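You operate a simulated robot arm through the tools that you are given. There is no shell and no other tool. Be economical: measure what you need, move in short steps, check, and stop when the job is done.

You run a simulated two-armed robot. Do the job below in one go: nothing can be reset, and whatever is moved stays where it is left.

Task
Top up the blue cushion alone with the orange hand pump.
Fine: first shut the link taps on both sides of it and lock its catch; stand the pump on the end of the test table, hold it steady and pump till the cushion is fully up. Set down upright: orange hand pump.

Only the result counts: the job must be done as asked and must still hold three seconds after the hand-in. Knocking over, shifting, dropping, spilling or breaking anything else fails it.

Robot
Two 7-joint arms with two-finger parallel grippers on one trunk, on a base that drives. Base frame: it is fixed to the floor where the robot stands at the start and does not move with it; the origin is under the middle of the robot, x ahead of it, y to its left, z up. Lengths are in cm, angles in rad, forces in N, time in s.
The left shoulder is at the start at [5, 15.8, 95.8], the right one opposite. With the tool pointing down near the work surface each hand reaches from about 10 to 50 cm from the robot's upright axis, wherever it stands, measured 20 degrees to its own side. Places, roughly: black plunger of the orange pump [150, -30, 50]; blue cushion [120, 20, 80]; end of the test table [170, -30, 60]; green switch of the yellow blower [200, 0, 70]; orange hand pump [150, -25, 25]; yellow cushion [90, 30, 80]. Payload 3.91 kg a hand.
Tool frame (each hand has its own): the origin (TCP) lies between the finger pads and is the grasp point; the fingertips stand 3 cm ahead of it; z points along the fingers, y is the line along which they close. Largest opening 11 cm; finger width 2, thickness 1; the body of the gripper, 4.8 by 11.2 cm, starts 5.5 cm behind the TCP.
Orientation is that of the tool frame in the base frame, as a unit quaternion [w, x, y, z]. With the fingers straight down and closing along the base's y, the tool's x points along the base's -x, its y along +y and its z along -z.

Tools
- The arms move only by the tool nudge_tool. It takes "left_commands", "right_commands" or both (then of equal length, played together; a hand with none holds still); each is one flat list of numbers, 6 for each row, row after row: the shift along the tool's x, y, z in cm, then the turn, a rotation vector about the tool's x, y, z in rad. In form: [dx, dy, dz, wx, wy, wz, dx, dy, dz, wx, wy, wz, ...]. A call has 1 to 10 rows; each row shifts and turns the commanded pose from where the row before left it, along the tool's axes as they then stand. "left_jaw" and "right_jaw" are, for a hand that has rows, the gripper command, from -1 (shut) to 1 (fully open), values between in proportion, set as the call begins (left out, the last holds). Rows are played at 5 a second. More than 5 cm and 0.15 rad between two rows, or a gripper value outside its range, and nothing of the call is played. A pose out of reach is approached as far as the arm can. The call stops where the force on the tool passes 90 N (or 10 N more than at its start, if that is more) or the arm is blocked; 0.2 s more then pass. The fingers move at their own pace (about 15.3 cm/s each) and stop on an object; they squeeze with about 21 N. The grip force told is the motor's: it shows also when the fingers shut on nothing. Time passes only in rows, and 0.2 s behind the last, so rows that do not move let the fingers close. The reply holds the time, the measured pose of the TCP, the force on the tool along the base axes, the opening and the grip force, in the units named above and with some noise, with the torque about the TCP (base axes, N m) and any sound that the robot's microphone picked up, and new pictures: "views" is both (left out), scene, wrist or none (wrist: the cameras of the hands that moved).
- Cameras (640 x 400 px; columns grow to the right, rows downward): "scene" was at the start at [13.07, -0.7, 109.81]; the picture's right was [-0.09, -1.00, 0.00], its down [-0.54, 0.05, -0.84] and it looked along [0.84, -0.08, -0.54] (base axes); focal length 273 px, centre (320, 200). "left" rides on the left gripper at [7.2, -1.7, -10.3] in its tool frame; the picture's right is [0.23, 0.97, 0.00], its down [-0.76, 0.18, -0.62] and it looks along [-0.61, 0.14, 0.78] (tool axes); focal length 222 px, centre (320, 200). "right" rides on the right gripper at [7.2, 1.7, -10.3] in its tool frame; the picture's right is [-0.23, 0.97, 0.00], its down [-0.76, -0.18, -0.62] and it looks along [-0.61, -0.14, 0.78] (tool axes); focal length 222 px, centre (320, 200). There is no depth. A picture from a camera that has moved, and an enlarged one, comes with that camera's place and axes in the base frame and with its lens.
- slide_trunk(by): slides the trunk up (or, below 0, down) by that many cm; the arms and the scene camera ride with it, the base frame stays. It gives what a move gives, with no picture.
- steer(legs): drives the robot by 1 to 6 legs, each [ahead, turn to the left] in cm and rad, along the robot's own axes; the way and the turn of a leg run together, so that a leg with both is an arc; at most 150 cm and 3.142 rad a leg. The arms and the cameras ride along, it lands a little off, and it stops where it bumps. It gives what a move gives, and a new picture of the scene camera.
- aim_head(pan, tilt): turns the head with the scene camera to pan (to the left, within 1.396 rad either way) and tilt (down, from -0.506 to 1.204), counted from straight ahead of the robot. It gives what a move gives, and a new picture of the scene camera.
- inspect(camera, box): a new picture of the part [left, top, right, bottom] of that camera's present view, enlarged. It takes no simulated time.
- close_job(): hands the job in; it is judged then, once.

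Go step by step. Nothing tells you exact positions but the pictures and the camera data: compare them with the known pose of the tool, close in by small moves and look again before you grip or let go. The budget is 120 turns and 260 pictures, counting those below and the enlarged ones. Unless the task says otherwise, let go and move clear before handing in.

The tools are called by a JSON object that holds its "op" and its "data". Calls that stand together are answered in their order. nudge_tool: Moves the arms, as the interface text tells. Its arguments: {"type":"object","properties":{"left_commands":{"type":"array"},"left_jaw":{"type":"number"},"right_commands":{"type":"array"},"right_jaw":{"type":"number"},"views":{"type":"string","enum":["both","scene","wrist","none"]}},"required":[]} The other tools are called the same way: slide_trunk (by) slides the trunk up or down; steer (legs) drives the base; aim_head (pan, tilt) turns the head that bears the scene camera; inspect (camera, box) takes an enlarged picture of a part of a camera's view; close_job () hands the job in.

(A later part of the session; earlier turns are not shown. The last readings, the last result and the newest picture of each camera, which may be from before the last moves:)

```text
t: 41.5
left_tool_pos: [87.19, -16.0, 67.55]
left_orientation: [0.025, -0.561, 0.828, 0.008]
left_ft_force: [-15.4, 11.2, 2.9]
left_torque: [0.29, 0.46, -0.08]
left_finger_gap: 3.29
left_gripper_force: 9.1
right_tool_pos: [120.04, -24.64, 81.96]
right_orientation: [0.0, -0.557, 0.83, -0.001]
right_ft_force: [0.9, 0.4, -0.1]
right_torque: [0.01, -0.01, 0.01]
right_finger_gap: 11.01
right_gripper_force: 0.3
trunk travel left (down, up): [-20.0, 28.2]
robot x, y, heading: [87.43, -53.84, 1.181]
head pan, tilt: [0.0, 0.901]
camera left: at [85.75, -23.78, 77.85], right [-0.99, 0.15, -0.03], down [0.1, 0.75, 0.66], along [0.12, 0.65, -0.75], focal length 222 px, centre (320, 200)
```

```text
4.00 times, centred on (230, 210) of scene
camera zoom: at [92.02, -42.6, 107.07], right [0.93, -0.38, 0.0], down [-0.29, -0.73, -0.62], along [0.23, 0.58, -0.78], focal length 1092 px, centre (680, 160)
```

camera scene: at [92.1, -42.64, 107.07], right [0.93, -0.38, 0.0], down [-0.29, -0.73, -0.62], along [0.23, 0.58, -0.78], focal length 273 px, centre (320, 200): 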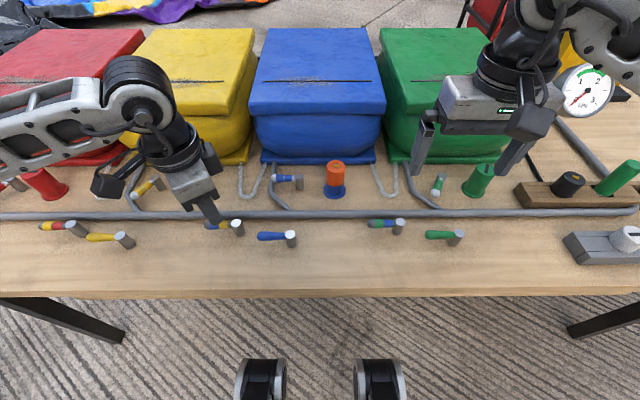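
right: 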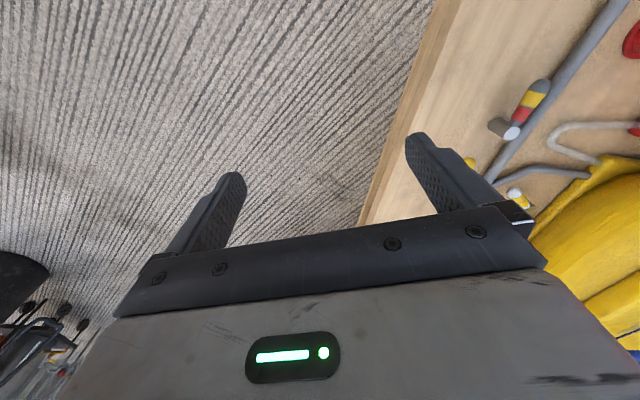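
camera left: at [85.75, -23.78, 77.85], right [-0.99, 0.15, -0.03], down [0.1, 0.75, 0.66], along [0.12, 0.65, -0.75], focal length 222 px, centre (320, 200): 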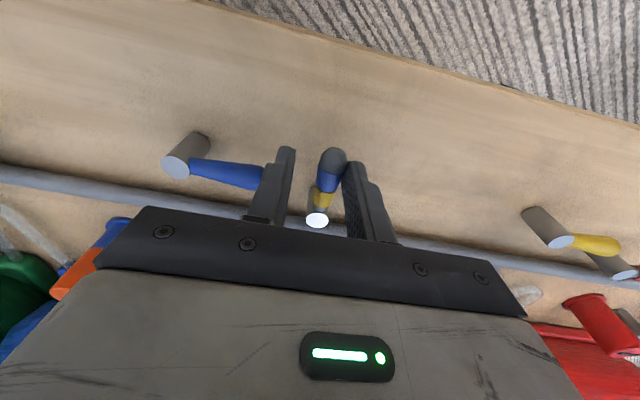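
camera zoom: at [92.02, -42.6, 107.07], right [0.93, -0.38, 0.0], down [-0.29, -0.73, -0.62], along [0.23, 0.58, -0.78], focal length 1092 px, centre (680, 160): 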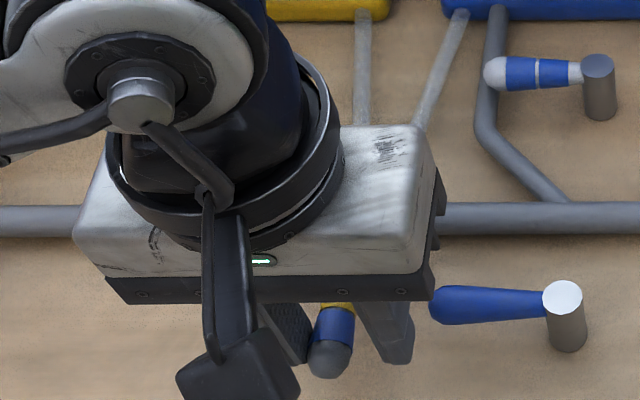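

There's about 19 N of resistance, so it's at a stop or touching the blue lever. I'll back off slightly, open, and raise to view.

{"op": "nudge_tool", "data": {"left_commands": [0, 0.5, 0, 0, 0, 0, 0, 0, -3, 0, 0, 0, 0, 0, -4, 0, 0, 0, 5, 0, -2, 0, 0, 0, 0, 5, 0, 0, 0, 0], "left_jaw": -0.35, "views": "wrist"}}

{"op": "inspect", "data": {"camera": "scene", "box": [190, 160, 350, 260]}}

```text
refused: row 4 steps farther than a row can; nothing moved
```

```text
4.00 times, centred on (270, 210) of scene
camera zoom: at [92.02, -42.6, 107.07], right [0.93, -0.38, 0.0], down [-0.29, -0.73, -0.62], along [0.23, 0.58, -0.78], focal length 1092 px, centre (520, 160)
```

zoom: 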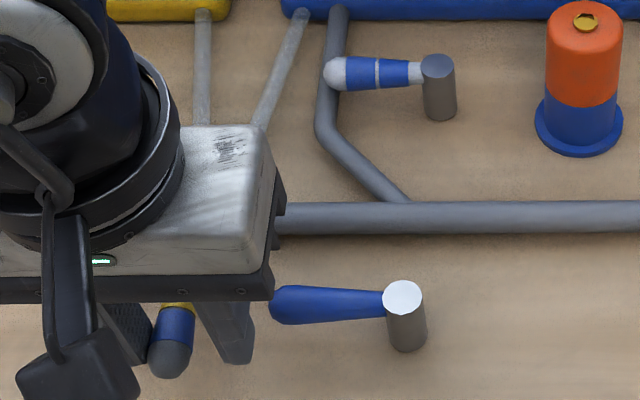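

{"op": "nudge_tool", "data": {"left_commands": [0, 0.4, 0, 0, 0, 0, 0, 0, -3, 0, 0, 0, 0, 0, -4, 0, 0, 0, 0, 0, -4, 0, 0, 0, 0, 5, 0, 0, 0, 0], "left_jaw": -0.35, "views": "wrist"}}

{"op": "inspect", "data": {"camera": "scene", "box": [190, 160, 350, 260]}}

```text
t: 42.7
left_tool_pos: [81.92, -14.49, 78.63]
left_orientation: [0.025, -0.56, 0.828, 0.005]
left_ft_force: [0.2, 0.2, -0.4]
left_torque: [-0.02, 0.01, 0.02]
left_finger_gap: 3.58
left_gripper_force: 0.1
right_tool_pos: [120.11, -24.87, 81.92]
right_orientation: [0.0, -0.557, 0.83, 0.0]
right_ft_force: [0.3, 0.3, 0.8]
right_torque: [0.0, 0.0, 0.02]
right_finger_gap: 11.0
right_gripper_force: 0.0
trunk travel left (down, up): [-20.0, 28.2]
robot x, y, heading: [87.85, -53.47, 1.185]
head pan, tilt: [0.0, 0.901]
camera left: at [80.43, -22.29, 88.87], right [-0.99, 0.15, -0.03], down [0.1, 0.75, 0.65], along [0.12, 0.64, -0.76], focal length 222 px, centre (320, 200)
```

left: 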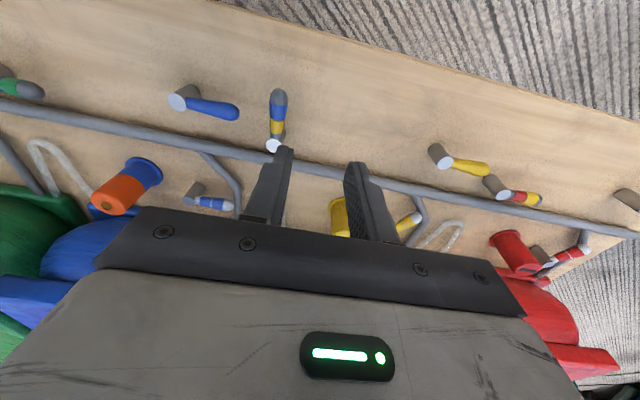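

```text
4.00 times, centred on (270, 210) of scene
camera zoom: at [92.11, -42.65, 107.07], right [0.93, -0.38, 0.0], down [-0.29, -0.73, -0.62], along [0.23, 0.58, -0.78], focal length 1092 px, centre (520, 160)
```

zoom: 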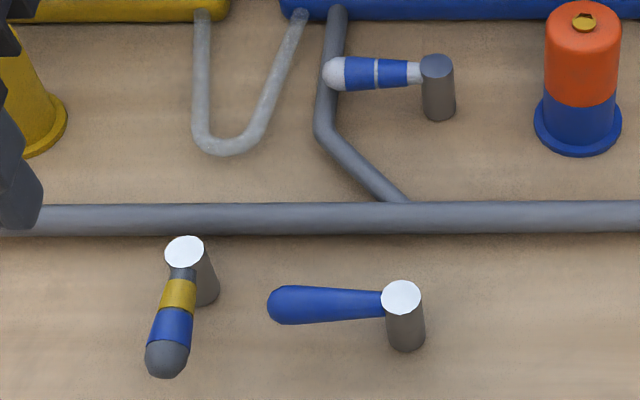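

The yellow/blue link lever now stands crosswise at its stop, a full quarter turn. Next is the blue/green link tap with the right hand.

{"op": "nudge_tool", "data": {"right_commands": [0, 4.24, 0, 0, 0, 0, 0, 4.24, 0, 0, 0, 0, 0, 0, 1, 0, 0, 0.15, 0, 0, 1, 0, 0, 0.15, 0, 0, 1, 0, 0, 0.15, 0, 0, 1, 0, 0, 0.15, 0, 0, 1, 0, 0, 0.15, 0, 0, 1, 0, 0, 0.15, 0, 0, 1, 0, 0, 0.15, 0, 0, 1, 0, 0, 0.15], "right_jaw": -0.4, "views": "none"}}

{"op": "nudge_tool", "data": {"right_commands": [0, 0, 1, 0, 0, 0.15, 0, 0, 0.7, 0, 0, 0.15, 0, 0, 0, 0, 0, 0.07, 0, 0, 0, 0, 0, 0], "views": "wrist"}}

{"op": "inspect", "data": {"camera": "scene", "box": [320, 160, 480, 260]}}

```text
t: 44.9
left_tool_pos: [81.91, -14.61, 78.57]
left_orientation: [0.026, -0.559, 0.828, 0.005]
left_ft_force: [-0.9, 0.1, -0.4]
left_torque: [0.01, -0.03, -0.01]
left_finger_gap: 3.59
left_gripper_force: 0.1
right_tool_pos: [112.27, -21.51, 73.96]
right_orientation: [0.001, 0.009, 1.0, 0.0]
right_ft_force: [-0.2, 0.5, -0.3]
right_torque: [0.02, -0.01, 0.0]
right_finger_gap: 3.31
right_gripper_force: 0.0
trunk travel left (down, up): [-20.0, 28.2]
robot x, y, heading: [87.41, -53.63, 1.186]
head pan, tilt: [0.0, 0.901]
```

```text
t: 45.9
left_tool_pos: [81.96, -14.51, 78.48]
left_orientation: [0.025, -0.559, 0.828, 0.006]
left_ft_force: [0.4, -0.2, 0.4]
left_torque: [-0.01, 0.04, -0.01]
left_finger_gap: 3.6
left_gripper_force: 0.0
right_tool_pos: [112.19, -21.46, 72.25]
right_orientation: [0.001, 0.193, 0.981, 0.0]
right_ft_force: [-0.9, 0.9, -0.4]
right_torque: [0.0, 0.01, 0.03]
right_finger_gap: 3.31
right_gripper_force: 0.0
trunk travel left (down, up): [-20.0, 28.2]
robot x, y, heading: [87.55, -53.48, 1.18]
head pan, tilt: [0.0, 0.901]
camera right: at [106.16, -17.21, 82.68], right [0.58, 0.81, 0.0], down [0.64, -0.45, 0.62], along [0.51, -0.36, -0.78], focal length 222 px, centre (320, 200)
```

right: 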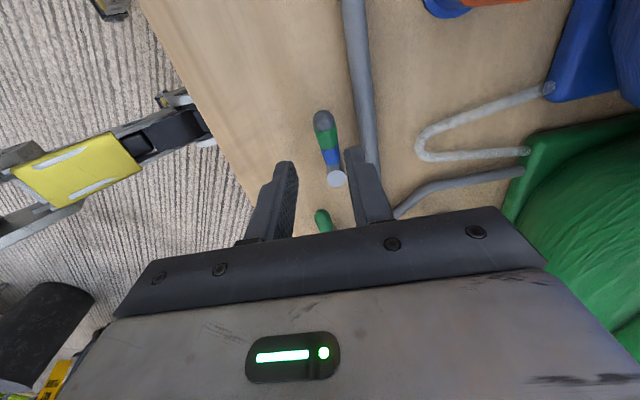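

```text
4.00 times, centred on (400, 210) of scene
camera zoom: at [92.1, -42.65, 107.07], right [0.93, -0.38, 0.0], down [-0.29, -0.73, -0.62], along [0.23, 0.58, -0.78], focal length 1092 px, centre (0, 160)
```

zoom: 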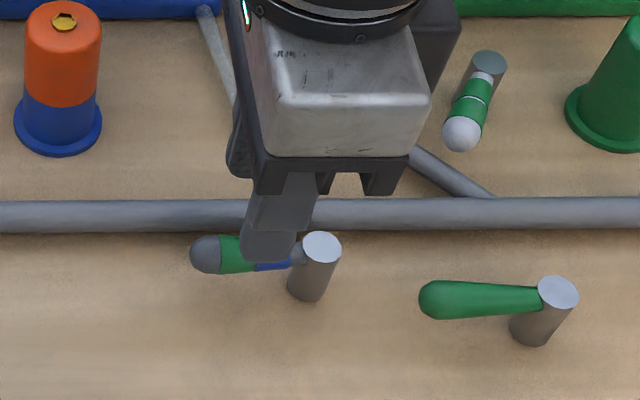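

Aligned over the blue/green lever. Lowering.

{"op": "nudge_tool", "data": {"right_commands": [0, 0.1, 1.5, 0, 0, 0, 0, 0, 1.5, 0, 0, 0, 0, 0, 1, 0, 0, 0, 0, 0, 0.7, 0, 0, 0, 0, 0, 0, 0, 0, 0], "views": "wrist"}}

```text
t: 47.1
left_tool_pos: [81.92, -14.59, 78.5]
left_orientation: [0.026, -0.56, 0.828, 0.005]
left_ft_force: [0.0, 0.2, 0.1]
left_torque: [-0.04, -0.05, 0.04]
left_finger_gap: 3.56
left_gripper_force: 0.1
right_tool_pos: [112.34, -21.36, 67.49]
right_orientation: [0.0, 0.193, 0.981, 0.0]
right_ft_force: [0.1, -0.4, -0.1]
right_torque: [-0.02, -0.04, -0.02]
right_finger_gap: 3.31
right_gripper_force: 0.0
trunk travel left (down, up): [-20.0, 28.2]
robot x, y, heading: [87.52, -53.55, 1.185]
head pan, tilt: [0.0, 0.901]
camera right: at [106.17, -17.07, 77.94], right [0.58, 0.82, 0.0], down [0.64, -0.45, 0.62], along [0.51, -0.36, -0.78], focal length 222 px, centre (320, 200)
```

right: 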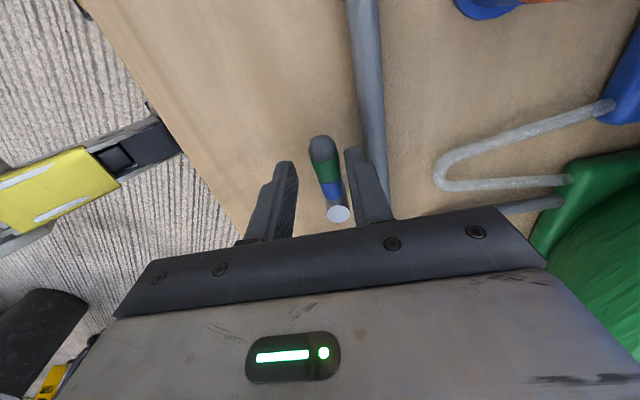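

{"op": "nudge_tool", "data": {"right_commands": [0.05, -0.52, 0, 0, 0, -0.15, 0, -0.52, 0, 0, 0, -0.15, 0, -0.52, 0, 0, 0, -0.15, 0, -0.52, 0, 0, 0, -0.15, 0, -0.52, 0, 0, 0, -0.15, 0, 0, 0, 0, 0, 0], "views": "wrist"}}

{"op": "nudge_tool", "data": {"right_commands": [0.1, -0.52, 0, 0, 0, -0.15, 0.1, -0.52, 0, 0, 0, -0.15, 0.1, -0.52, 0, 0, 0, -0.15, 0.1, -0.52, 0, 0, 0, -0.15, 0, 0, 0, 0, 0, 0], "views": "wrist"}}

{"op": "inspect", "data": {"camera": "scene", "box": [320, 160, 480, 260]}}

```text
t: 48.5
left_tool_pos: [81.89, -14.57, 78.43]
left_orientation: [0.025, -0.559, 0.829, 0.006]
left_ft_force: [-0.2, -0.3, 0.0]
left_torque: [-0.01, -0.03, 0.03]
left_finger_gap: 3.59
left_gripper_force: 0.0
right_tool_pos: [111.97, -24.09, 67.47]
right_orientation: [0.0, -0.181, 0.983, -0.001]
right_ft_force: [-0.9, -0.3, -0.4]
right_torque: [0.05, 0.0, 0.03]
right_finger_gap: 3.3
right_gripper_force: 1.0
trunk travel left (down, up): [-20.0, 28.2]
robot x, y, heading: [87.91, -53.71, 1.186]
head pan, tilt: [0.0, 0.901]
camera right: at [104.57, -24.95, 77.94], right [-0.14, 0.99, 0.0], down [0.77, 0.11, 0.62], along [0.62, 0.08, -0.78], focal length 222 px, centre (320, 200)
```

right: 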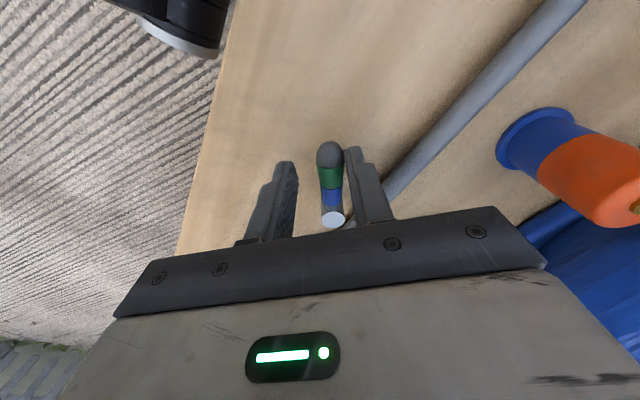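

```text
t: 49.7
left_tool_pos: [82.1, -14.49, 78.52]
left_orientation: [0.025, -0.559, 0.829, 0.005]
left_ft_force: [-0.7, 0.5, 0.2]
left_torque: [0.0, 0.03, 0.01]
left_finger_gap: 3.57
left_gripper_force: 0.0
right_tool_pos: [112.7, -25.89, 67.59]
right_orientation: [0.0, -0.464, 0.886, 0.0]
right_ft_force: [0.1, 0.9, 0.2]
right_torque: [0.01, 0.01, -0.01]
right_finger_gap: 3.32
right_gripper_force: 0.2
trunk travel left (down, up): [-20.0, 28.2]
robot x, y, heading: [87.06, -53.23, 1.18]
head pan, tilt: [0.0, 0.901]
camera right: at [107.28, -30.93, 77.97], right [-0.67, 0.74, 0.0], down [0.58, 0.53, 0.62], along [0.46, 0.42, -0.78], focal length 222 px, centre (320, 200)
```

right: 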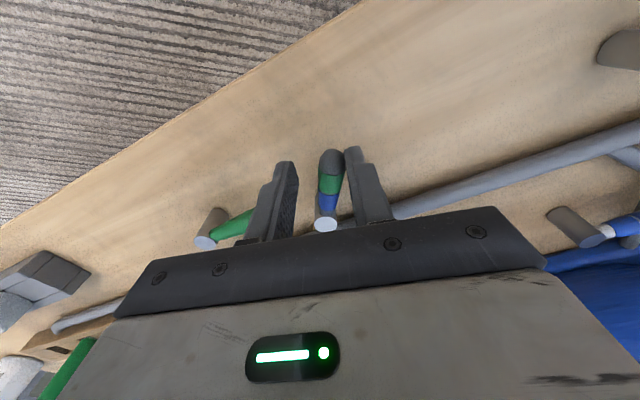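

```text
4.00 times, centred on (400, 210) of scene
camera zoom: at [92.1, -42.65, 107.07], right [0.93, -0.38, 0.0], down [-0.29, -0.73, -0.62], along [0.23, 0.58, -0.78], focal length 1092 px, centre (0, 160)
```

zoom: 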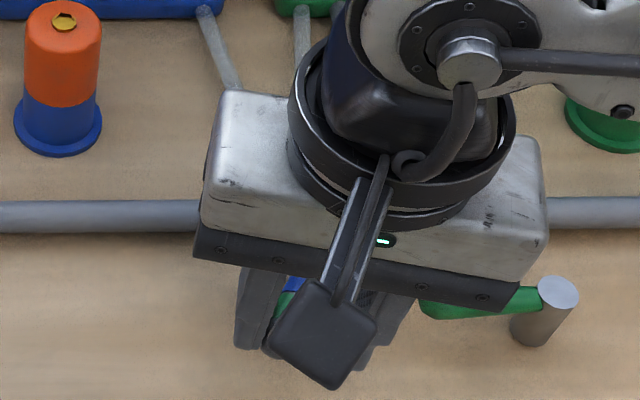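

{"op": "nudge_tool", "data": {"right_commands": [0.05, -0.5, 0, 0, 0, -0.11, 0.1, -0.5, 0, 0, 0, -0.11, 0, -0.5, 0, 0, 0, 0, 0, -0.3, 0, 0, 0, 0, 0, 0, 0, 0, 0, 0], "views": "wrist"}}

```text
t: 50.9
left_tool_pos: [81.91, -14.55, 78.55]
left_orientation: [0.025, -0.559, 0.829, 0.006]
left_ft_force: [-0.4, -0.5, 0.2]
left_torque: [-0.01, -0.02, 0.01]
left_finger_gap: 3.56
left_gripper_force: 0.0
right_tool_pos: [114.29, -26.93, 67.5]
right_orientation: [0.001, -0.558, 0.83, 0.0]
right_ft_force: [-1.7, -0.3, 0.3]
right_torque: [0.02, 0.04, 0.02]
right_finger_gap: 3.32
right_gripper_force: 0.2
trunk travel left (down, up): [-20.0, 28.2]
robot x, y, heading: [87.63, -53.04, 1.185]
head pan, tilt: [0.0, 0.901]
camera right: at [110.0, -32.94, 77.98], right [-0.82, 0.58, 0.0], down [0.45, 0.64, 0.62], along [0.36, 0.51, -0.78], focal length 222 px, centre (320, 200)
```

right: 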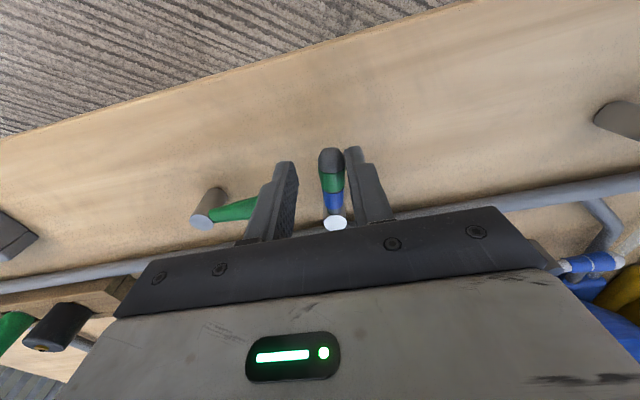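

Nearly there; a small further push to find the stop.

{"op": "nudge_tool", "data": {"right_commands": [0, -0.3, 0, 0, 0, 0, 0, -0.2, 0, 0, 0, 0, 0, 0, 0, 0, 0, 0], "views": "none"}}

{"op": "inspect", "data": {"camera": "right", "box": [200, 100, 440, 250]}}

```text
t: 51.7
left_tool_pos: [82.09, -14.48, 78.49]
left_orientation: [0.025, -0.56, 0.828, 0.006]
left_ft_force: [0.3, 0.8, 0.1]
left_torque: [0.01, 0.04, 0.01]
left_finger_gap: 3.57
left_gripper_force: 0.1
right_tool_pos: [114.68, -27.11, 67.68]
right_orientation: [-0.001, -0.557, 0.831, 0.0]
right_ft_force: [-0.9, -0.4, -1.0]
right_torque: [0.01, 0.0, 0.0]
right_finger_gap: 3.33
right_gripper_force: 0.2
trunk travel left (down, up): [-20.0, 28.2]
robot x, y, heading: [87.49, -53.14, 1.184]
head pan, tilt: [0.0, 0.901]
```

```text
2.67 times, centred on (320, 175) of right
camera zoom: at [110.48, -33.08, 77.98], right [-0.81, 0.58, 0.0], down [0.45, 0.64, 0.62], along [0.36, 0.51, -0.78], focal length 592 px, centre (320, 267)
```

zoom: 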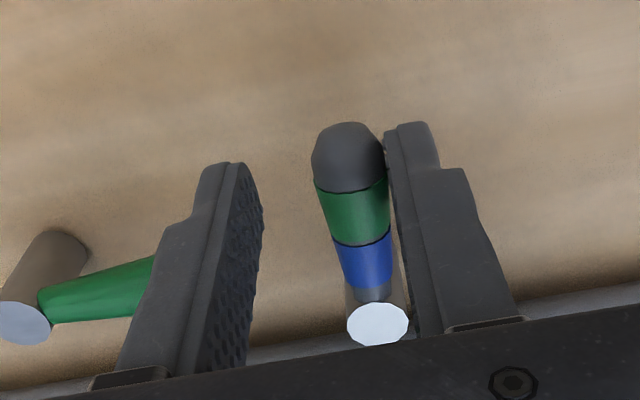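

{"op": "nudge_tool", "data": {"right_commands": [0, 0.4, -3, 0, 0, 0, 0, 0, -4, 0, 0, 0, 0, 0, -4, 0, 0, 0, 0, -5, 0, 0, 0, 0, 0, -5, 0, 0, 0, 0], "views": "none"}}

{"op": "inspect", "data": {"camera": "scene", "box": [320, 160, 480, 260]}}

```text
t: 52.9
left_tool_pos: [81.99, -14.59, 78.5]
left_orientation: [0.024, -0.56, 0.828, 0.005]
left_ft_force: [0.8, 0.0, 0.1]
left_torque: [-0.01, 0.01, 0.0]
left_finger_gap: 3.6
left_gripper_force: 0.0
right_tool_pos: [123.6, -30.86, 78.78]
right_orientation: [-0.001, -0.558, 0.83, 0.0]
right_ft_force: [0.9, 0.0, 0.9]
right_torque: [0.01, -0.03, 0.0]
right_finger_gap: 3.33
right_gripper_force: 0.2
trunk travel left (down, up): [-20.0, 28.2]
robot x, y, heading: [87.57, -53.4, 1.188]
head pan, tilt: [0.0, 0.901]
```

```text
4.00 times, centred on (400, 210) of scene
camera zoom: at [92.1, -42.65, 107.07], right [0.93, -0.38, 0.0], down [-0.29, -0.73, -0.62], along [0.23, 0.58, -0.78], focal length 1092 px, centre (0, 160)
```

zoom: 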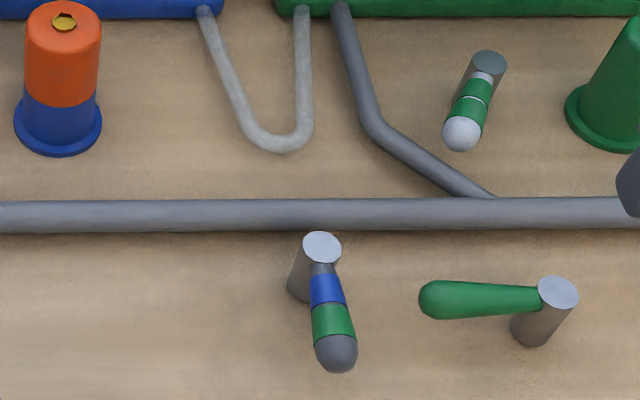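

Both link levers are crosswise. I'll confirm the yellow/blue one is truly on its stop by pressing its tip with closed fingers.

{"op": "nudge_tool", "data": {"left_commands": [0, -1.9, 2, 0, 0, 0, 0, 0, 4, 0, 0, 0, 0, 0, 3, 0, 0, 0, 0, 0, 1.8, 0, 0, 0, 0, -0.4, 0, 0, 0, 0, 0, -0.4, 0, 0, 0, 0, 0, -0.3, 0, 0, 0, 0, 0, 0, 0, 0, 0, 0], "left_jaw": -1, "views": "wrist"}}

{"op": "inspect", "data": {"camera": "scene", "box": [150, 180, 310, 280]}}

```text
t: 54.7
left_tool_pos: [84.81, -15.11, 67.89]
left_orientation: [0.023, -0.561, 0.828, 0.008]
left_ft_force: [-21.2, 2.7, 9.6]
left_torque: [0.01, 0.57, -0.06]
left_finger_gap: 0.01
left_gripper_force: 21.2
right_tool_pos: [123.36, -30.65, 78.79]
right_orientation: [0.001, -0.557, 0.83, 0.0]
right_ft_force: [0.0, 0.3, -0.7]
right_torque: [-0.04, 0.03, -0.03]
right_finger_gap: 3.27
right_gripper_force: 0.1
trunk travel left (down, up): [-20.0, 28.2]
robot x, y, heading: [87.51, -53.55, 1.185]
head pan, tilt: [0.0, 0.901]
camera left: at [83.4, -22.86, 78.07], right [-0.99, 0.15, -0.02], down [0.1, 0.75, 0.66], along [0.12, 0.65, -0.75], focal length 222 px, centre (320, 200)
```

left: 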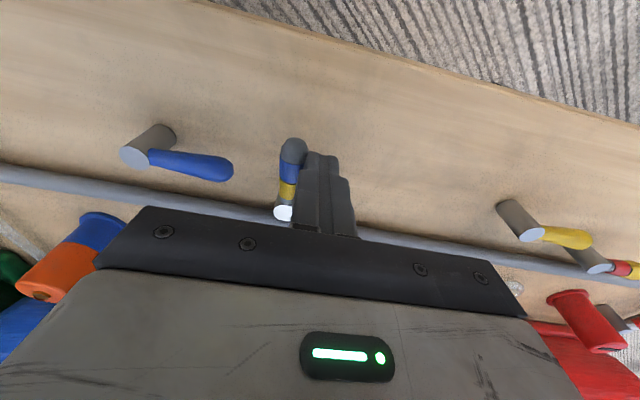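

```text
4.00 times, centred on (230, 230) of scene
camera zoom: at [91.97, -42.67, 107.09], right [0.93, -0.38, 0.0], down [-0.29, -0.73, -0.62], along [0.23, 0.58, -0.78], focal length 1092 px, centre (680, 80)
```

zoom: 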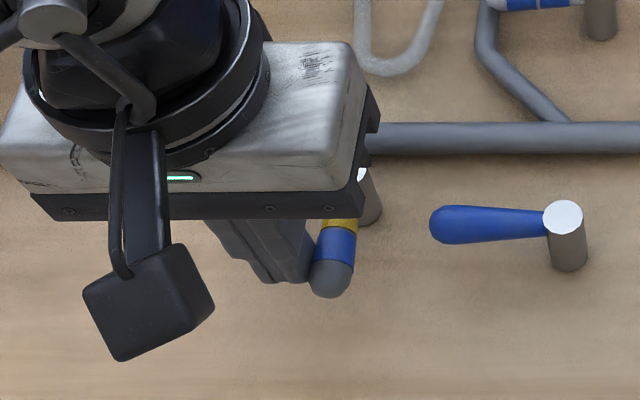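

Yellow/blue is firmly on its stop. I'll raise the left hand and do the same check on blue/green with the right hand.

{"op": "nudge_tool", "data": {"left_commands": [0, 0.6, 0, 0, 0, 0, 0, 0, -4, 0, 0, 0, 0, 0, -4, 0, 0, 0, 0, 0, -4, 0, 0, 0, 0, 0, 0, 0, 0, 0, 0, 0, 0, 0, 0, 0, 0, 0, 0, 0, 0, 0, 0, 0, 0, 0, 0, 0, 0, 0, 0, 0, 0, 0, 0, 0, 0, 0, 0, 0], "right_commands": [0, 4.3, 0, 0, 0, 0, 0, 4.3, 0, 0, 0, 0, 0.6, 4.3, 0, 0, 0, 0, 0, 0, 4, 0, 0, 0, 0, 0, 4, 0, 0, 0, 0, 0, 3, 0, 0, 0, 0, -0.3, 0, 0, 0, 0, 0, -0.3, 0, 0, 0, 0, 0, -0.3, 0, 0, 0, 0, 0, 0, 0, 0, 0, 0], "right_jaw": -1, "views": "wrist"}}

```text
t: 56.9
left_tool_pos: [84.13, -15.31, 80.0]
left_orientation: [0.024, -0.559, 0.829, 0.004]
left_ft_force: [-0.3, -0.3, -1.0]
left_torque: [0.0, -0.03, -0.03]
left_finger_gap: 0.0
left_gripper_force: 20.7
right_tool_pos: [112.29, -26.82, 67.5]
right_orientation: [0.0, -0.557, 0.831, 0.0]
right_ft_force: [-0.5, 0.4, -0.1]
right_torque: [0.01, 0.01, 0.01]
right_finger_gap: 0.01
right_gripper_force: 21.0
trunk travel left (down, up): [-20.0, 28.2]
robot x, y, heading: [87.59, -53.68, 1.185]
head pan, tilt: [0.0, 0.901]
camera right: at [107.97, -32.75, 77.92], right [-0.82, 0.58, 0.0], down [0.45, 0.64, 0.62], along [0.36, 0.51, -0.78], focal length 222 px, centre (320, 200)
camera left: at [82.53, -23.05, 90.18], right [-0.99, 0.15, -0.03], down [0.1, 0.75, 0.66], along [0.12, 0.64, -0.76], focal length 222 px, centre (320, 200)
```

right: 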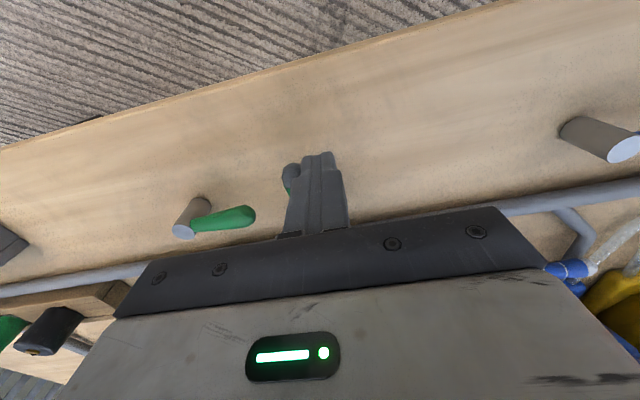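
left: 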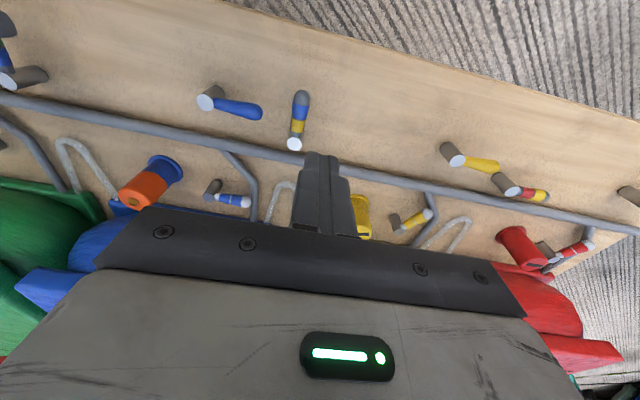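

{"op": "nudge_tool", "data": {"right_commands": [0, -0.3, 0, 0, 0, 0, 0, -0.3, 0, 0, 0, 0, 0, -0.3, 0, 0, 0, 0, 0, 0, 0, 0, 0, 0], "views": "wrist"}}

```text
t: 57.9
left_tool_pos: [83.87, -15.23, 79.86]
left_orientation: [0.025, -0.56, 0.828, 0.005]
left_ft_force: [1.4, -0.4, 0.9]
left_torque: [-0.03, -0.05, 0.05]
left_finger_gap: 0.01
left_gripper_force: 21.3
right_tool_pos: [112.5, -26.91, 67.57]
right_orientation: [-0.004, -0.56, 0.828, 0.008]
right_ft_force: [-34.6, 15.3, -4.8]
right_torque: [0.35, 0.94, 0.25]
right_finger_gap: 0.0
right_gripper_force: 21.2
trunk travel left (down, up): [-20.0, 28.2]
robot x, y, heading: [87.5, -53.25, 1.189]
head pan, tilt: [0.0, 0.901]
camera right: at [108.42, -33.02, 77.97], right [-0.82, 0.57, 0.02], down [0.46, 0.64, 0.62], along [0.35, 0.52, -0.78], focal length 222 px, centre (320, 200)
```

right: 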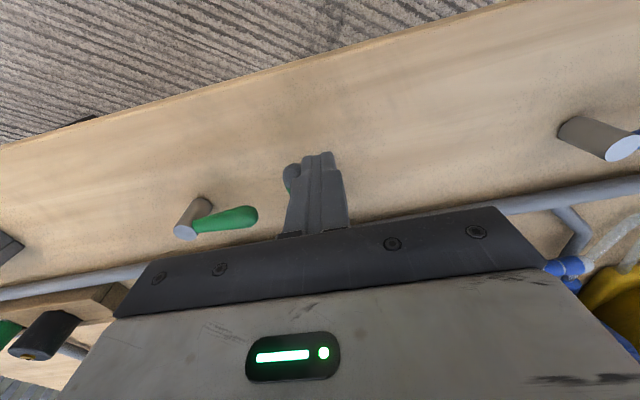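

Both link taps are confirmed shut on their stops. Now the catch: I'll raise the right hand clear and move the left hand above the blue catch.

{"op": "nudge_tool", "data": {"left_commands": [0, 0, -1, 0, 0, 0, 0, 0, 0, 0, 0, 0, 0, 0, 0, 0, 0, 0, 0, 0, 0, 0, 0, 0, -3.5, -2.1, 0, 0, 0, 0, -3.5, -2.1, 0, 0, 0, 0, -3.5, -2.1, 0, 0, 0, 0, -3.5, -2.1, 0, 0, 0, 0, -3.5, -2.1, 0, 0, 0, 0, 0, 0, 0, 0, 0, 0], "right_commands": [0, 0.8, 0, 0, 0, 0, 0, 0, -4, 0, 0, 0, 0, 0, -4, 0, 0, 0, 0, 0, -4, 0, 0, 0, 0, -5, 0, 0, 0, 0, 0, -5, 0, 0, 0, 0, 0, 0, 0, 0, 0, 0, 0, 0, 0, 0, 0, 0, 0, 0, 0, 0, 0, 0, 0, 0, 0, 0, 0, 0], "views": "both"}}

{"op": "inspect", "data": {"camera": "scene", "box": [200, 120, 360, 220]}}

```text
t: 60.1
left_tool_pos: [100.4, -3.29, 81.69]
left_orientation: [0.025, -0.559, 0.828, 0.006]
left_ft_force: [-0.6, 0.9, 0.1]
left_torque: [0.0, -0.02, 0.02]
left_finger_gap: 0.05
left_gripper_force: 21.0
right_tool_pos: [121.72, -30.43, 79.52]
right_orientation: [-0.001, -0.557, 0.83, 0.0]
right_ft_force: [0.1, 0.4, 0.0]
right_torque: [-0.01, 0.0, -0.01]
right_finger_gap: 0.0
right_gripper_force: 20.6
trunk travel left (down, up): [-20.0, 28.2]
robot x, y, heading: [87.43, -53.4, 1.183]
head pan, tilt: [0.0, 0.901]
camera scene: at [92.11, -42.65, 107.07], right [0.93, -0.38, 0.0], down [-0.29, -0.73, -0.62], along [0.23, 0.58, -0.78], focal length 273 px, centre (320, 200)
camera right: at [117.45, -36.53, 89.91], right [-0.82, 0.58, 0.0], down [0.45, 0.64, 0.62], along [0.36, 0.51, -0.78], focal length 222 px, centre (320, 200)
camera left: at [98.91, -10.95, 92.07], right [-0.99, 0.15, -0.03], down [0.1, 0.75, 0.66], along [0.12, 0.64, -0.75], focal length 222 px, centre (320, 200)
```

scene: 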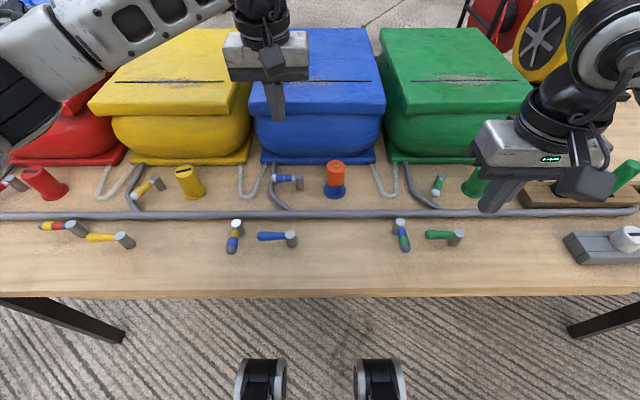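
right: 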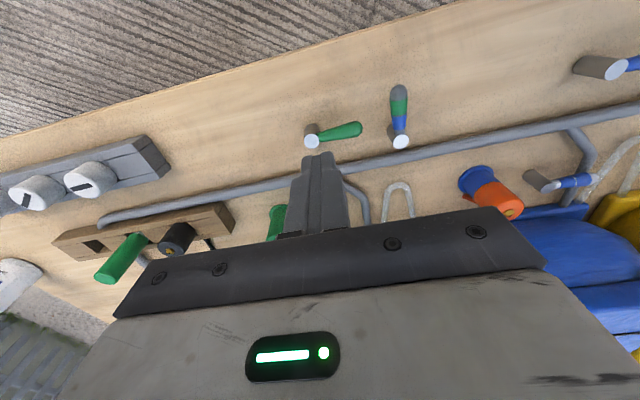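
left: 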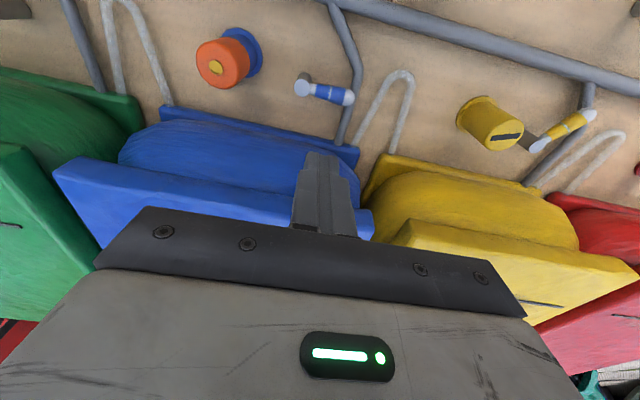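

```text
4.00 times, centred on (280, 170) of scene
camera zoom: at [92.11, -42.65, 107.07], right [0.93, -0.38, 0.0], down [-0.29, -0.73, -0.62], along [0.23, 0.58, -0.78], focal length 1092 px, centre (480, 320)
```

zoom: 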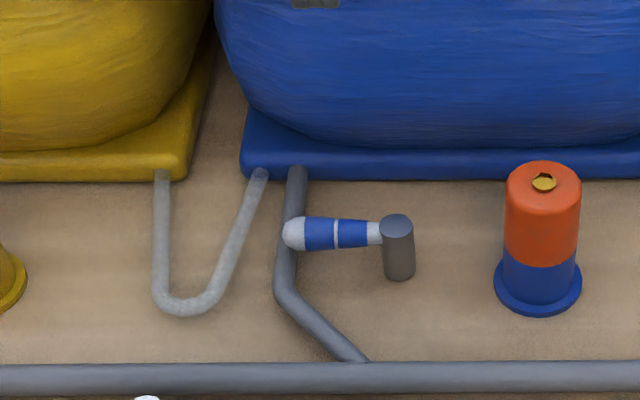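

The catch post is at about (102.5, -5.4), lever toward the yellow side. I'll tilt the fingers slightly forward and lower behind the lever.

{"op": "nudge_tool", "data": {"left_commands": [-0.6, 0.2, 0, 0, -0.1, 0, -0.6, 0, 0, 0, -0.1, 0, 0.8, 0, 3.92, 0, 0, 0, 0.8, 0, 3.92, 0, 0, 0, 0.6, 0, 2.94, 0, 0, 0, 0, 0, 0, 0, 0, 0], "views": "wrist"}}

{"op": "inspect", "data": {"camera": "scene", "box": [200, 120, 360, 220]}}

{"op": "inspect", "data": {"camera": "left", "box": [200, 60, 440, 210]}}

```text
t: 61.5
left_tool_pos: [101.15, -1.48, 70.86]
left_orientation: [0.108, -0.556, 0.822, 0.061]
left_ft_force: [0.8, 0.3, 0.4]
left_torque: [0.01, -0.02, 0.02]
left_finger_gap: 0.01
left_gripper_force: 21.2
right_tool_pos: [121.89, -30.47, 79.56]
right_orientation: [0.0, -0.557, 0.831, 0.0]
right_ft_force: [1.3, -0.3, 0.2]
right_torque: [-0.03, -0.01, 0.0]
right_finger_gap: 0.04
right_gripper_force: 21.0
trunk travel left (down, up): [-20.0, 28.2]
robot x, y, heading: [87.83, -53.64, 1.19]
head pan, tilt: [0.0, 0.901]
camera left: at [98.95, -10.98, 79.45], right [-0.98, 0.16, -0.07], down [0.04, 0.61, 0.79], along [0.17, 0.77, -0.61], focal length 222 px, centre (320, 200)
```

left: 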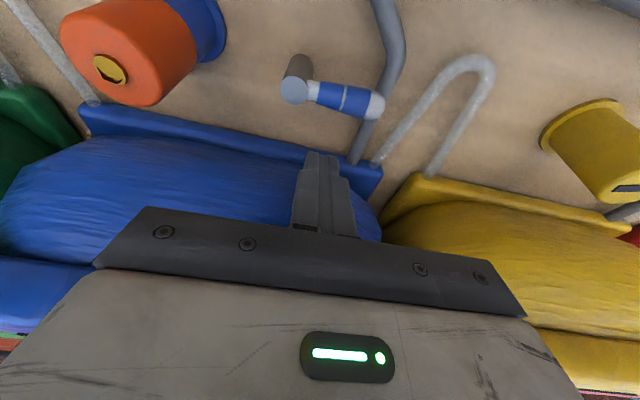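

```text
4.00 times, centred on (280, 170) of scene
camera zoom: at [92.1, -42.64, 107.07], right [0.93, -0.38, 0.0], down [-0.29, -0.73, -0.62], along [0.23, 0.58, -0.78], focal length 1092 px, centre (480, 320)
```

zoom: 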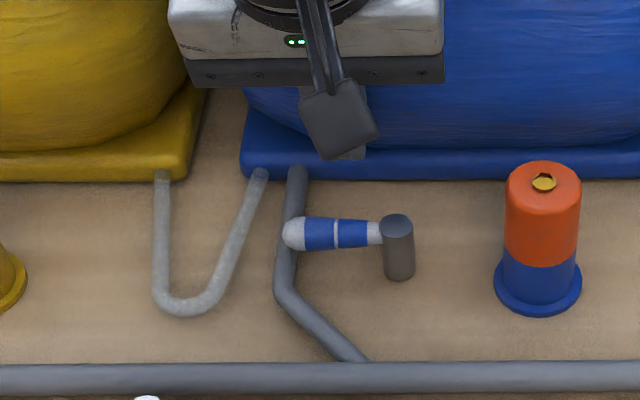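

```text
2.67 times, centred on (320, 135) of left
camera zoom: at [98.95, -10.98, 79.45], right [-0.98, 0.16, -0.07], down [0.04, 0.61, 0.79], along [0.17, 0.77, -0.61], focal length 592 px, centre (320, 373)
```

zoom: 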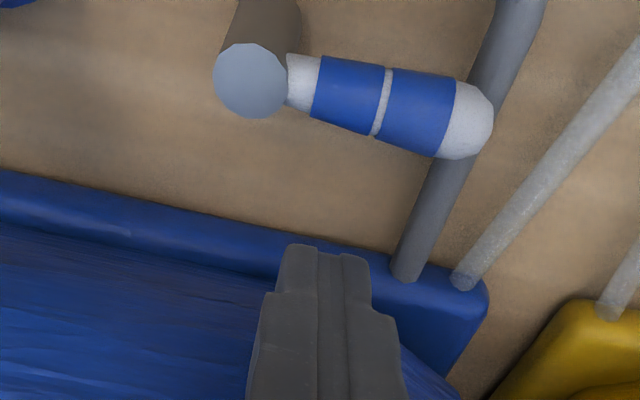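

Fingertips are slightly too far forward; I'll pull back 1.4 cm, then lower behind the lever.

{"op": "nudge_tool", "data": {"left_commands": [1.37, 0, -0.28, 0, 0, 0, 0.3, 0, 1.47, 0, 0, 0, 0.32, 0, 1.57, 0, 0, 0, 0, 0, 0, 0, 0, 0], "views": "wrist"}}

{"op": "inspect", "data": {"camera": "left", "box": [200, 60, 440, 210]}}

```text
t: 62.5
left_tool_pos: [100.64, -2.67, 67.8]
left_orientation: [0.107, -0.556, 0.822, 0.062]
left_ft_force: [0.5, -0.4, -0.5]
left_torque: [0.01, 0.02, 0.02]
left_finger_gap: 0.0
left_gripper_force: 20.8
right_tool_pos: [121.72, -30.54, 79.5]
right_orientation: [0.0, -0.557, 0.83, 0.0]
right_ft_force: [-0.6, 0.2, -0.5]
right_torque: [-0.01, -0.01, -0.02]
right_finger_gap: 0.0
right_gripper_force: 21.1
trunk travel left (down, up): [-20.0, 28.2]
robot x, y, heading: [87.64, -53.51, 1.185]
head pan, tilt: [0.0, 0.901]
camera left: at [98.46, -12.17, 76.3], right [-0.98, 0.16, -0.07], down [0.04, 0.62, 0.79], along [0.17, 0.77, -0.61], focal length 222 px, centre (320, 200)
```

left: 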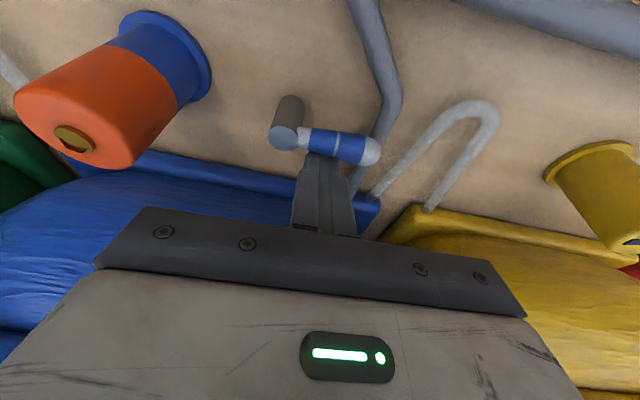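

```text
2.67 times, centred on (320, 135) of left
camera zoom: at [98.46, -12.17, 76.3], right [-0.98, 0.16, -0.07], down [0.04, 0.62, 0.79], along [0.17, 0.77, -0.61], focal length 592 px, centre (320, 373)
```

zoom: 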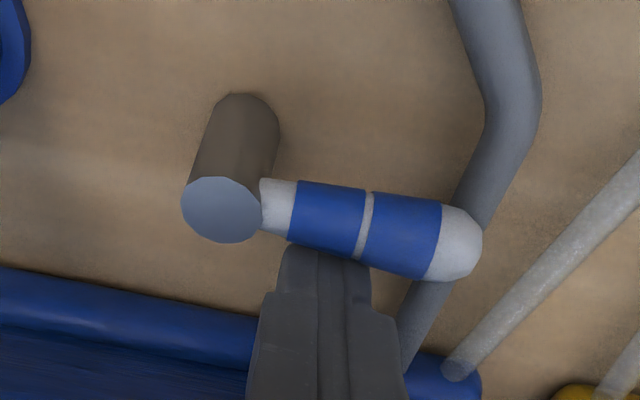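

Fingers sit behind the catch lever. I'll pull it toward the robot in small steps.

{"op": "nudge_tool", "data": {"left_commands": [0.6, 0, -0.12, 0, 0, 0, 0.6, 0, -0.12, 0, 0, 0, 0.6, 0, -0.12, 0, 0, 0, 0.6, 0, -0.12, 0, 0, 0, 0.6, 0, -0.12, 0, 0, 0, 0, 0, 0, 0, 0, 0], "views": "none"}}

{"op": "inspect", "data": {"camera": "scene", "box": [200, 120, 360, 220]}}

{"op": "inspect", "data": {"camera": "left", "box": [200, 60, 440, 210]}}

```text
t: 63.9
left_tool_pos: [99.29, -5.31, 67.7]
left_orientation: [0.11, -0.559, 0.819, 0.065]
left_ft_force: [4.2, 23.5, 1.4]
left_torque: [0.59, -0.13, 0.2]
left_finger_gap: 0.0
left_gripper_force: 21.0
right_tool_pos: [121.78, -30.47, 79.38]
right_orientation: [-0.001, -0.557, 0.831, -0.001]
right_ft_force: [-0.2, -0.8, -0.2]
right_torque: [0.06, 0.01, -0.02]
right_finger_gap: 0.01
right_gripper_force: 21.0
trunk travel left (down, up): [-20.0, 28.2]
robot x, y, heading: [87.82, -53.29, 1.19]
head pan, tilt: [0.0, 0.901]
```

```text
4.00 times, centred on (280, 170) of scene
camera zoom: at [92.11, -42.53, 107.06], right [0.93, -0.38, 0.0], down [-0.29, -0.73, -0.62], along [0.23, 0.57, -0.78], focal length 1092 px, centre (480, 320)
```

zoom: 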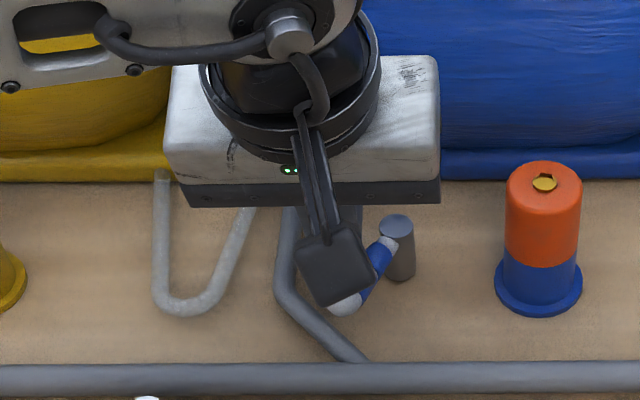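

```text
2.67 times, centred on (320, 135) of left
camera zoom: at [97.24, -14.77, 76.13], right [-0.99, 0.15, -0.07], down [0.04, 0.61, 0.79], along [0.17, 0.78, -0.61], focal length 592 px, centre (320, 373)
```

zoom: 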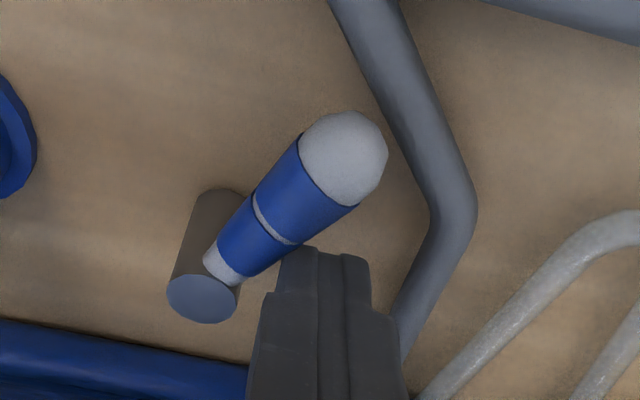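

The catch is now at the same ~60° as the other locked catches and at its stop. I'll ease off and lift.

{"op": "nudge_tool", "data": {"left_commands": [-0.8, 0.5, 0.16, 0, 0, 0, -0.6, 0, -3, 0, 0, 0, -0.8, 0, -4, 0, 0, 0, -0.8, 0, -4, 0, 0, 0, 0, 0, 0, 0, 0.1, 0, 4, 2, 0, 0, 0.1, 0, 4, 2, 0, 0, 0, 0, 4, 2, 0, 0, 0, 0], "views": "none"}}

{"op": "inspect", "data": {"camera": "scene", "box": [200, 120, 456, 280]}}

```text
t: 65.7
left_tool_pos: [88.8, -14.26, 77.7]
left_orientation: [0.024, -0.561, 0.828, 0.007]
left_ft_force: [-0.4, 0.7, -0.7]
left_torque: [-0.04, -0.01, 0.01]
left_finger_gap: 0.0
left_gripper_force: 21.7
right_tool_pos: [121.82, -30.5, 79.55]
right_orientation: [0.0, -0.557, 0.831, 0.0]
right_ft_force: [0.5, 0.0, -0.2]
right_torque: [0.03, 0.0, -0.03]
right_finger_gap: 0.0
right_gripper_force: 20.8
trunk travel left (down, up): [-20.0, 28.2]
robot x, y, heading: [87.74, -53.49, 1.185]
head pan, tilt: [0.0, 0.901]
```

```text
2.50 times, centred on (328, 200) of scene
camera zoom: at [92.1, -42.65, 107.07], right [0.93, -0.38, 0.0], down [-0.29, -0.73, -0.62], along [0.23, 0.58, -0.78], focal length 683 px, centre (300, 200)
```

zoom: 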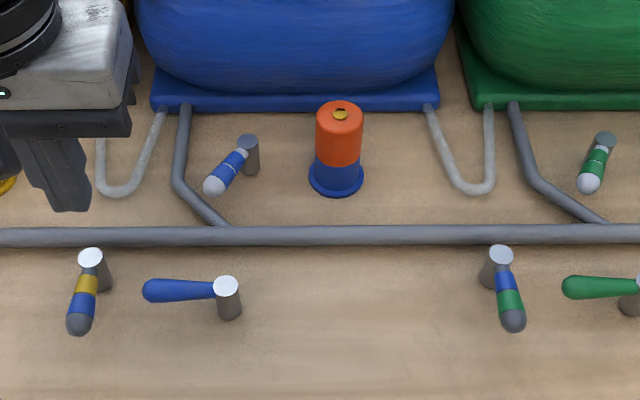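

{"op": "inspect", "data": {"camera": "scene", "box": [270, 165, 318, 205]}}

{"op": "inspect", "data": {"camera": "scene", "box": [415, 165, 463, 205]}}

{"op": "inspect", "data": {"camera": "scene", "box": [120, 165, 168, 205]}}

```text
10.00 times, centred on (294, 185) of scene
camera zoom: at [92.1, -42.65, 107.07], right [0.93, -0.38, 0.0], down [-0.29, -0.73, -0.62], along [0.23, 0.58, -0.78], focal length 2730 px, centre (580, 350)
```

zoom: 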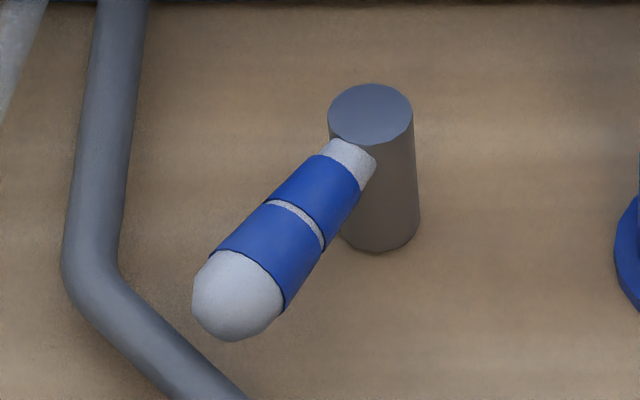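

```text
10.00 times, centred on (439, 185) of scene
camera zoom: at [92.1, -42.65, 107.07], right [0.93, -0.38, 0.0], down [-0.29, -0.73, -0.62], along [0.23, 0.58, -0.78], focal length 2730 px, centre (-870, 350)
```

zoom: 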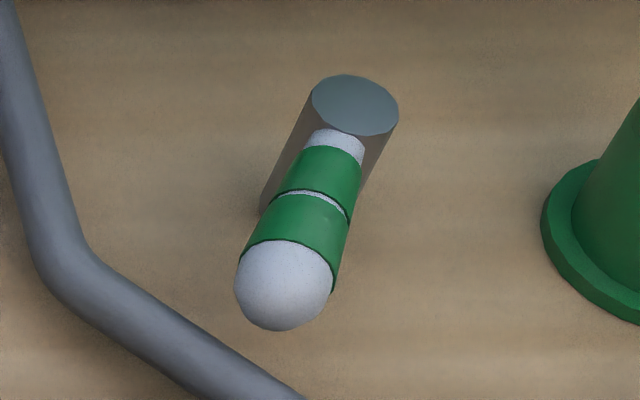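

```text
10.00 times, centred on (144, 185) of scene
camera zoom: at [92.1, -42.65, 107.07], right [0.93, -0.38, 0.0], down [-0.29, -0.73, -0.62], along [0.23, 0.58, -0.78], focal length 2730 px, centre (2080, 350)
```

zoom: 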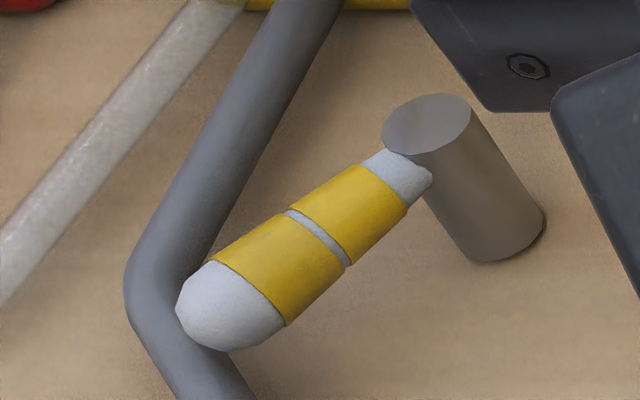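

The blue catch angle matches the locked ones (60°). Taps and catch are done; now I'll back off and drive along to the pump.

{"op": "steer", "data": {"legs": [[-38, 0], [0, -1.57], [52, 0], [0, 1.57]]}}

{"op": "aim_head", "data": {"pan": 0.0, "tilt": 0.75}}

```text
t: 78.4
left_tool_pos: [123.34, -68.06, 77.78]
left_orientation: [0.026, -0.568, 0.822, 0.006]
left_ft_force: [-0.2, 0.0, -0.9]
left_torque: [0.0, 0.0, -0.03]
left_finger_gap: 0.0
left_gripper_force: 21.0
right_tool_pos: [156.46, -83.78, 79.29]
right_orientation: [0.001, -0.565, 0.825, 0.001]
right_ft_force: [0.9, 0.3, 1.2]
right_torque: [0.01, -0.03, 0.01]
right_finger_gap: 0.02
right_gripper_force: 21.3
trunk travel left (down, up): [-20.0, 28.2]
robot x, y, heading: [122.99, -107.67, 1.202]
head pan, tilt: [0.0, 0.901]
camera scene: at [127.12, -96.47, 107.07], right [0.93, -0.36, 0.0], down [-0.28, -0.73, -0.62], along [0.22, 0.58, -0.78], focal length 273 px, centre (320, 200)
```

scene: 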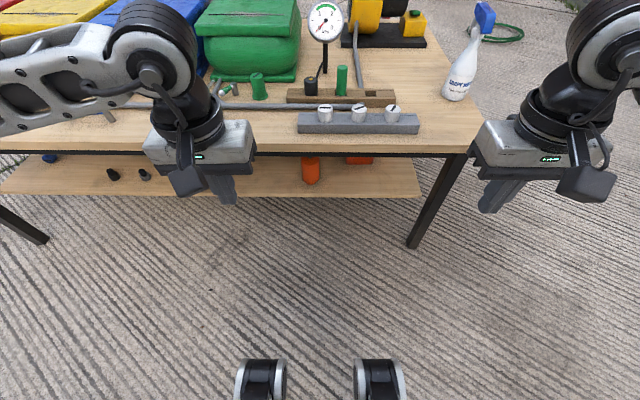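

```text
t: 79.1
left_tool_pos: [123.34, -68.02, 77.85]
left_orientation: [0.024, -0.569, 0.822, 0.005]
left_ft_force: [0.7, -0.6, 0.3]
left_torque: [0.01, -0.03, -0.01]
left_finger_gap: 0.0
left_gripper_force: 20.6
right_tool_pos: [156.59, -83.73, 79.47]
right_orientation: [0.0, -0.565, 0.825, 0.0]
right_ft_force: [-0.6, -0.8, 0.0]
right_torque: [0.0, 0.0, 0.01]
right_finger_gap: 0.0
right_gripper_force: 21.2
trunk travel left (down, up): [-20.0, 28.2]
robot x, y, heading: [122.61, -107.52, 1.203]
head pan, tilt: [0.0, 0.75]
camera scene: at [127.38, -95.79, 108.26], right [0.93, -0.36, 0.0], down [-0.24, -0.64, -0.73], along [0.26, 0.68, -0.68], focal length 273 px, centre (320, 200)
```

scene: 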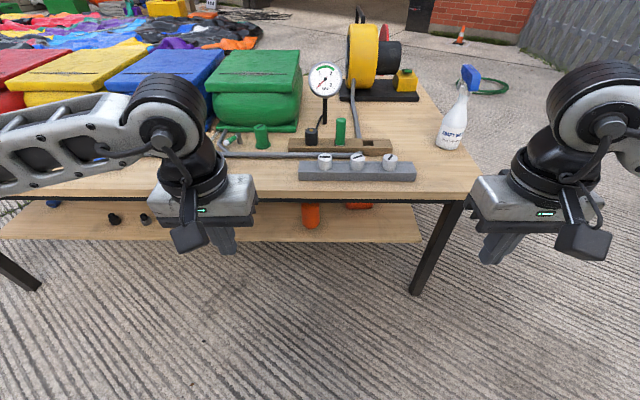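

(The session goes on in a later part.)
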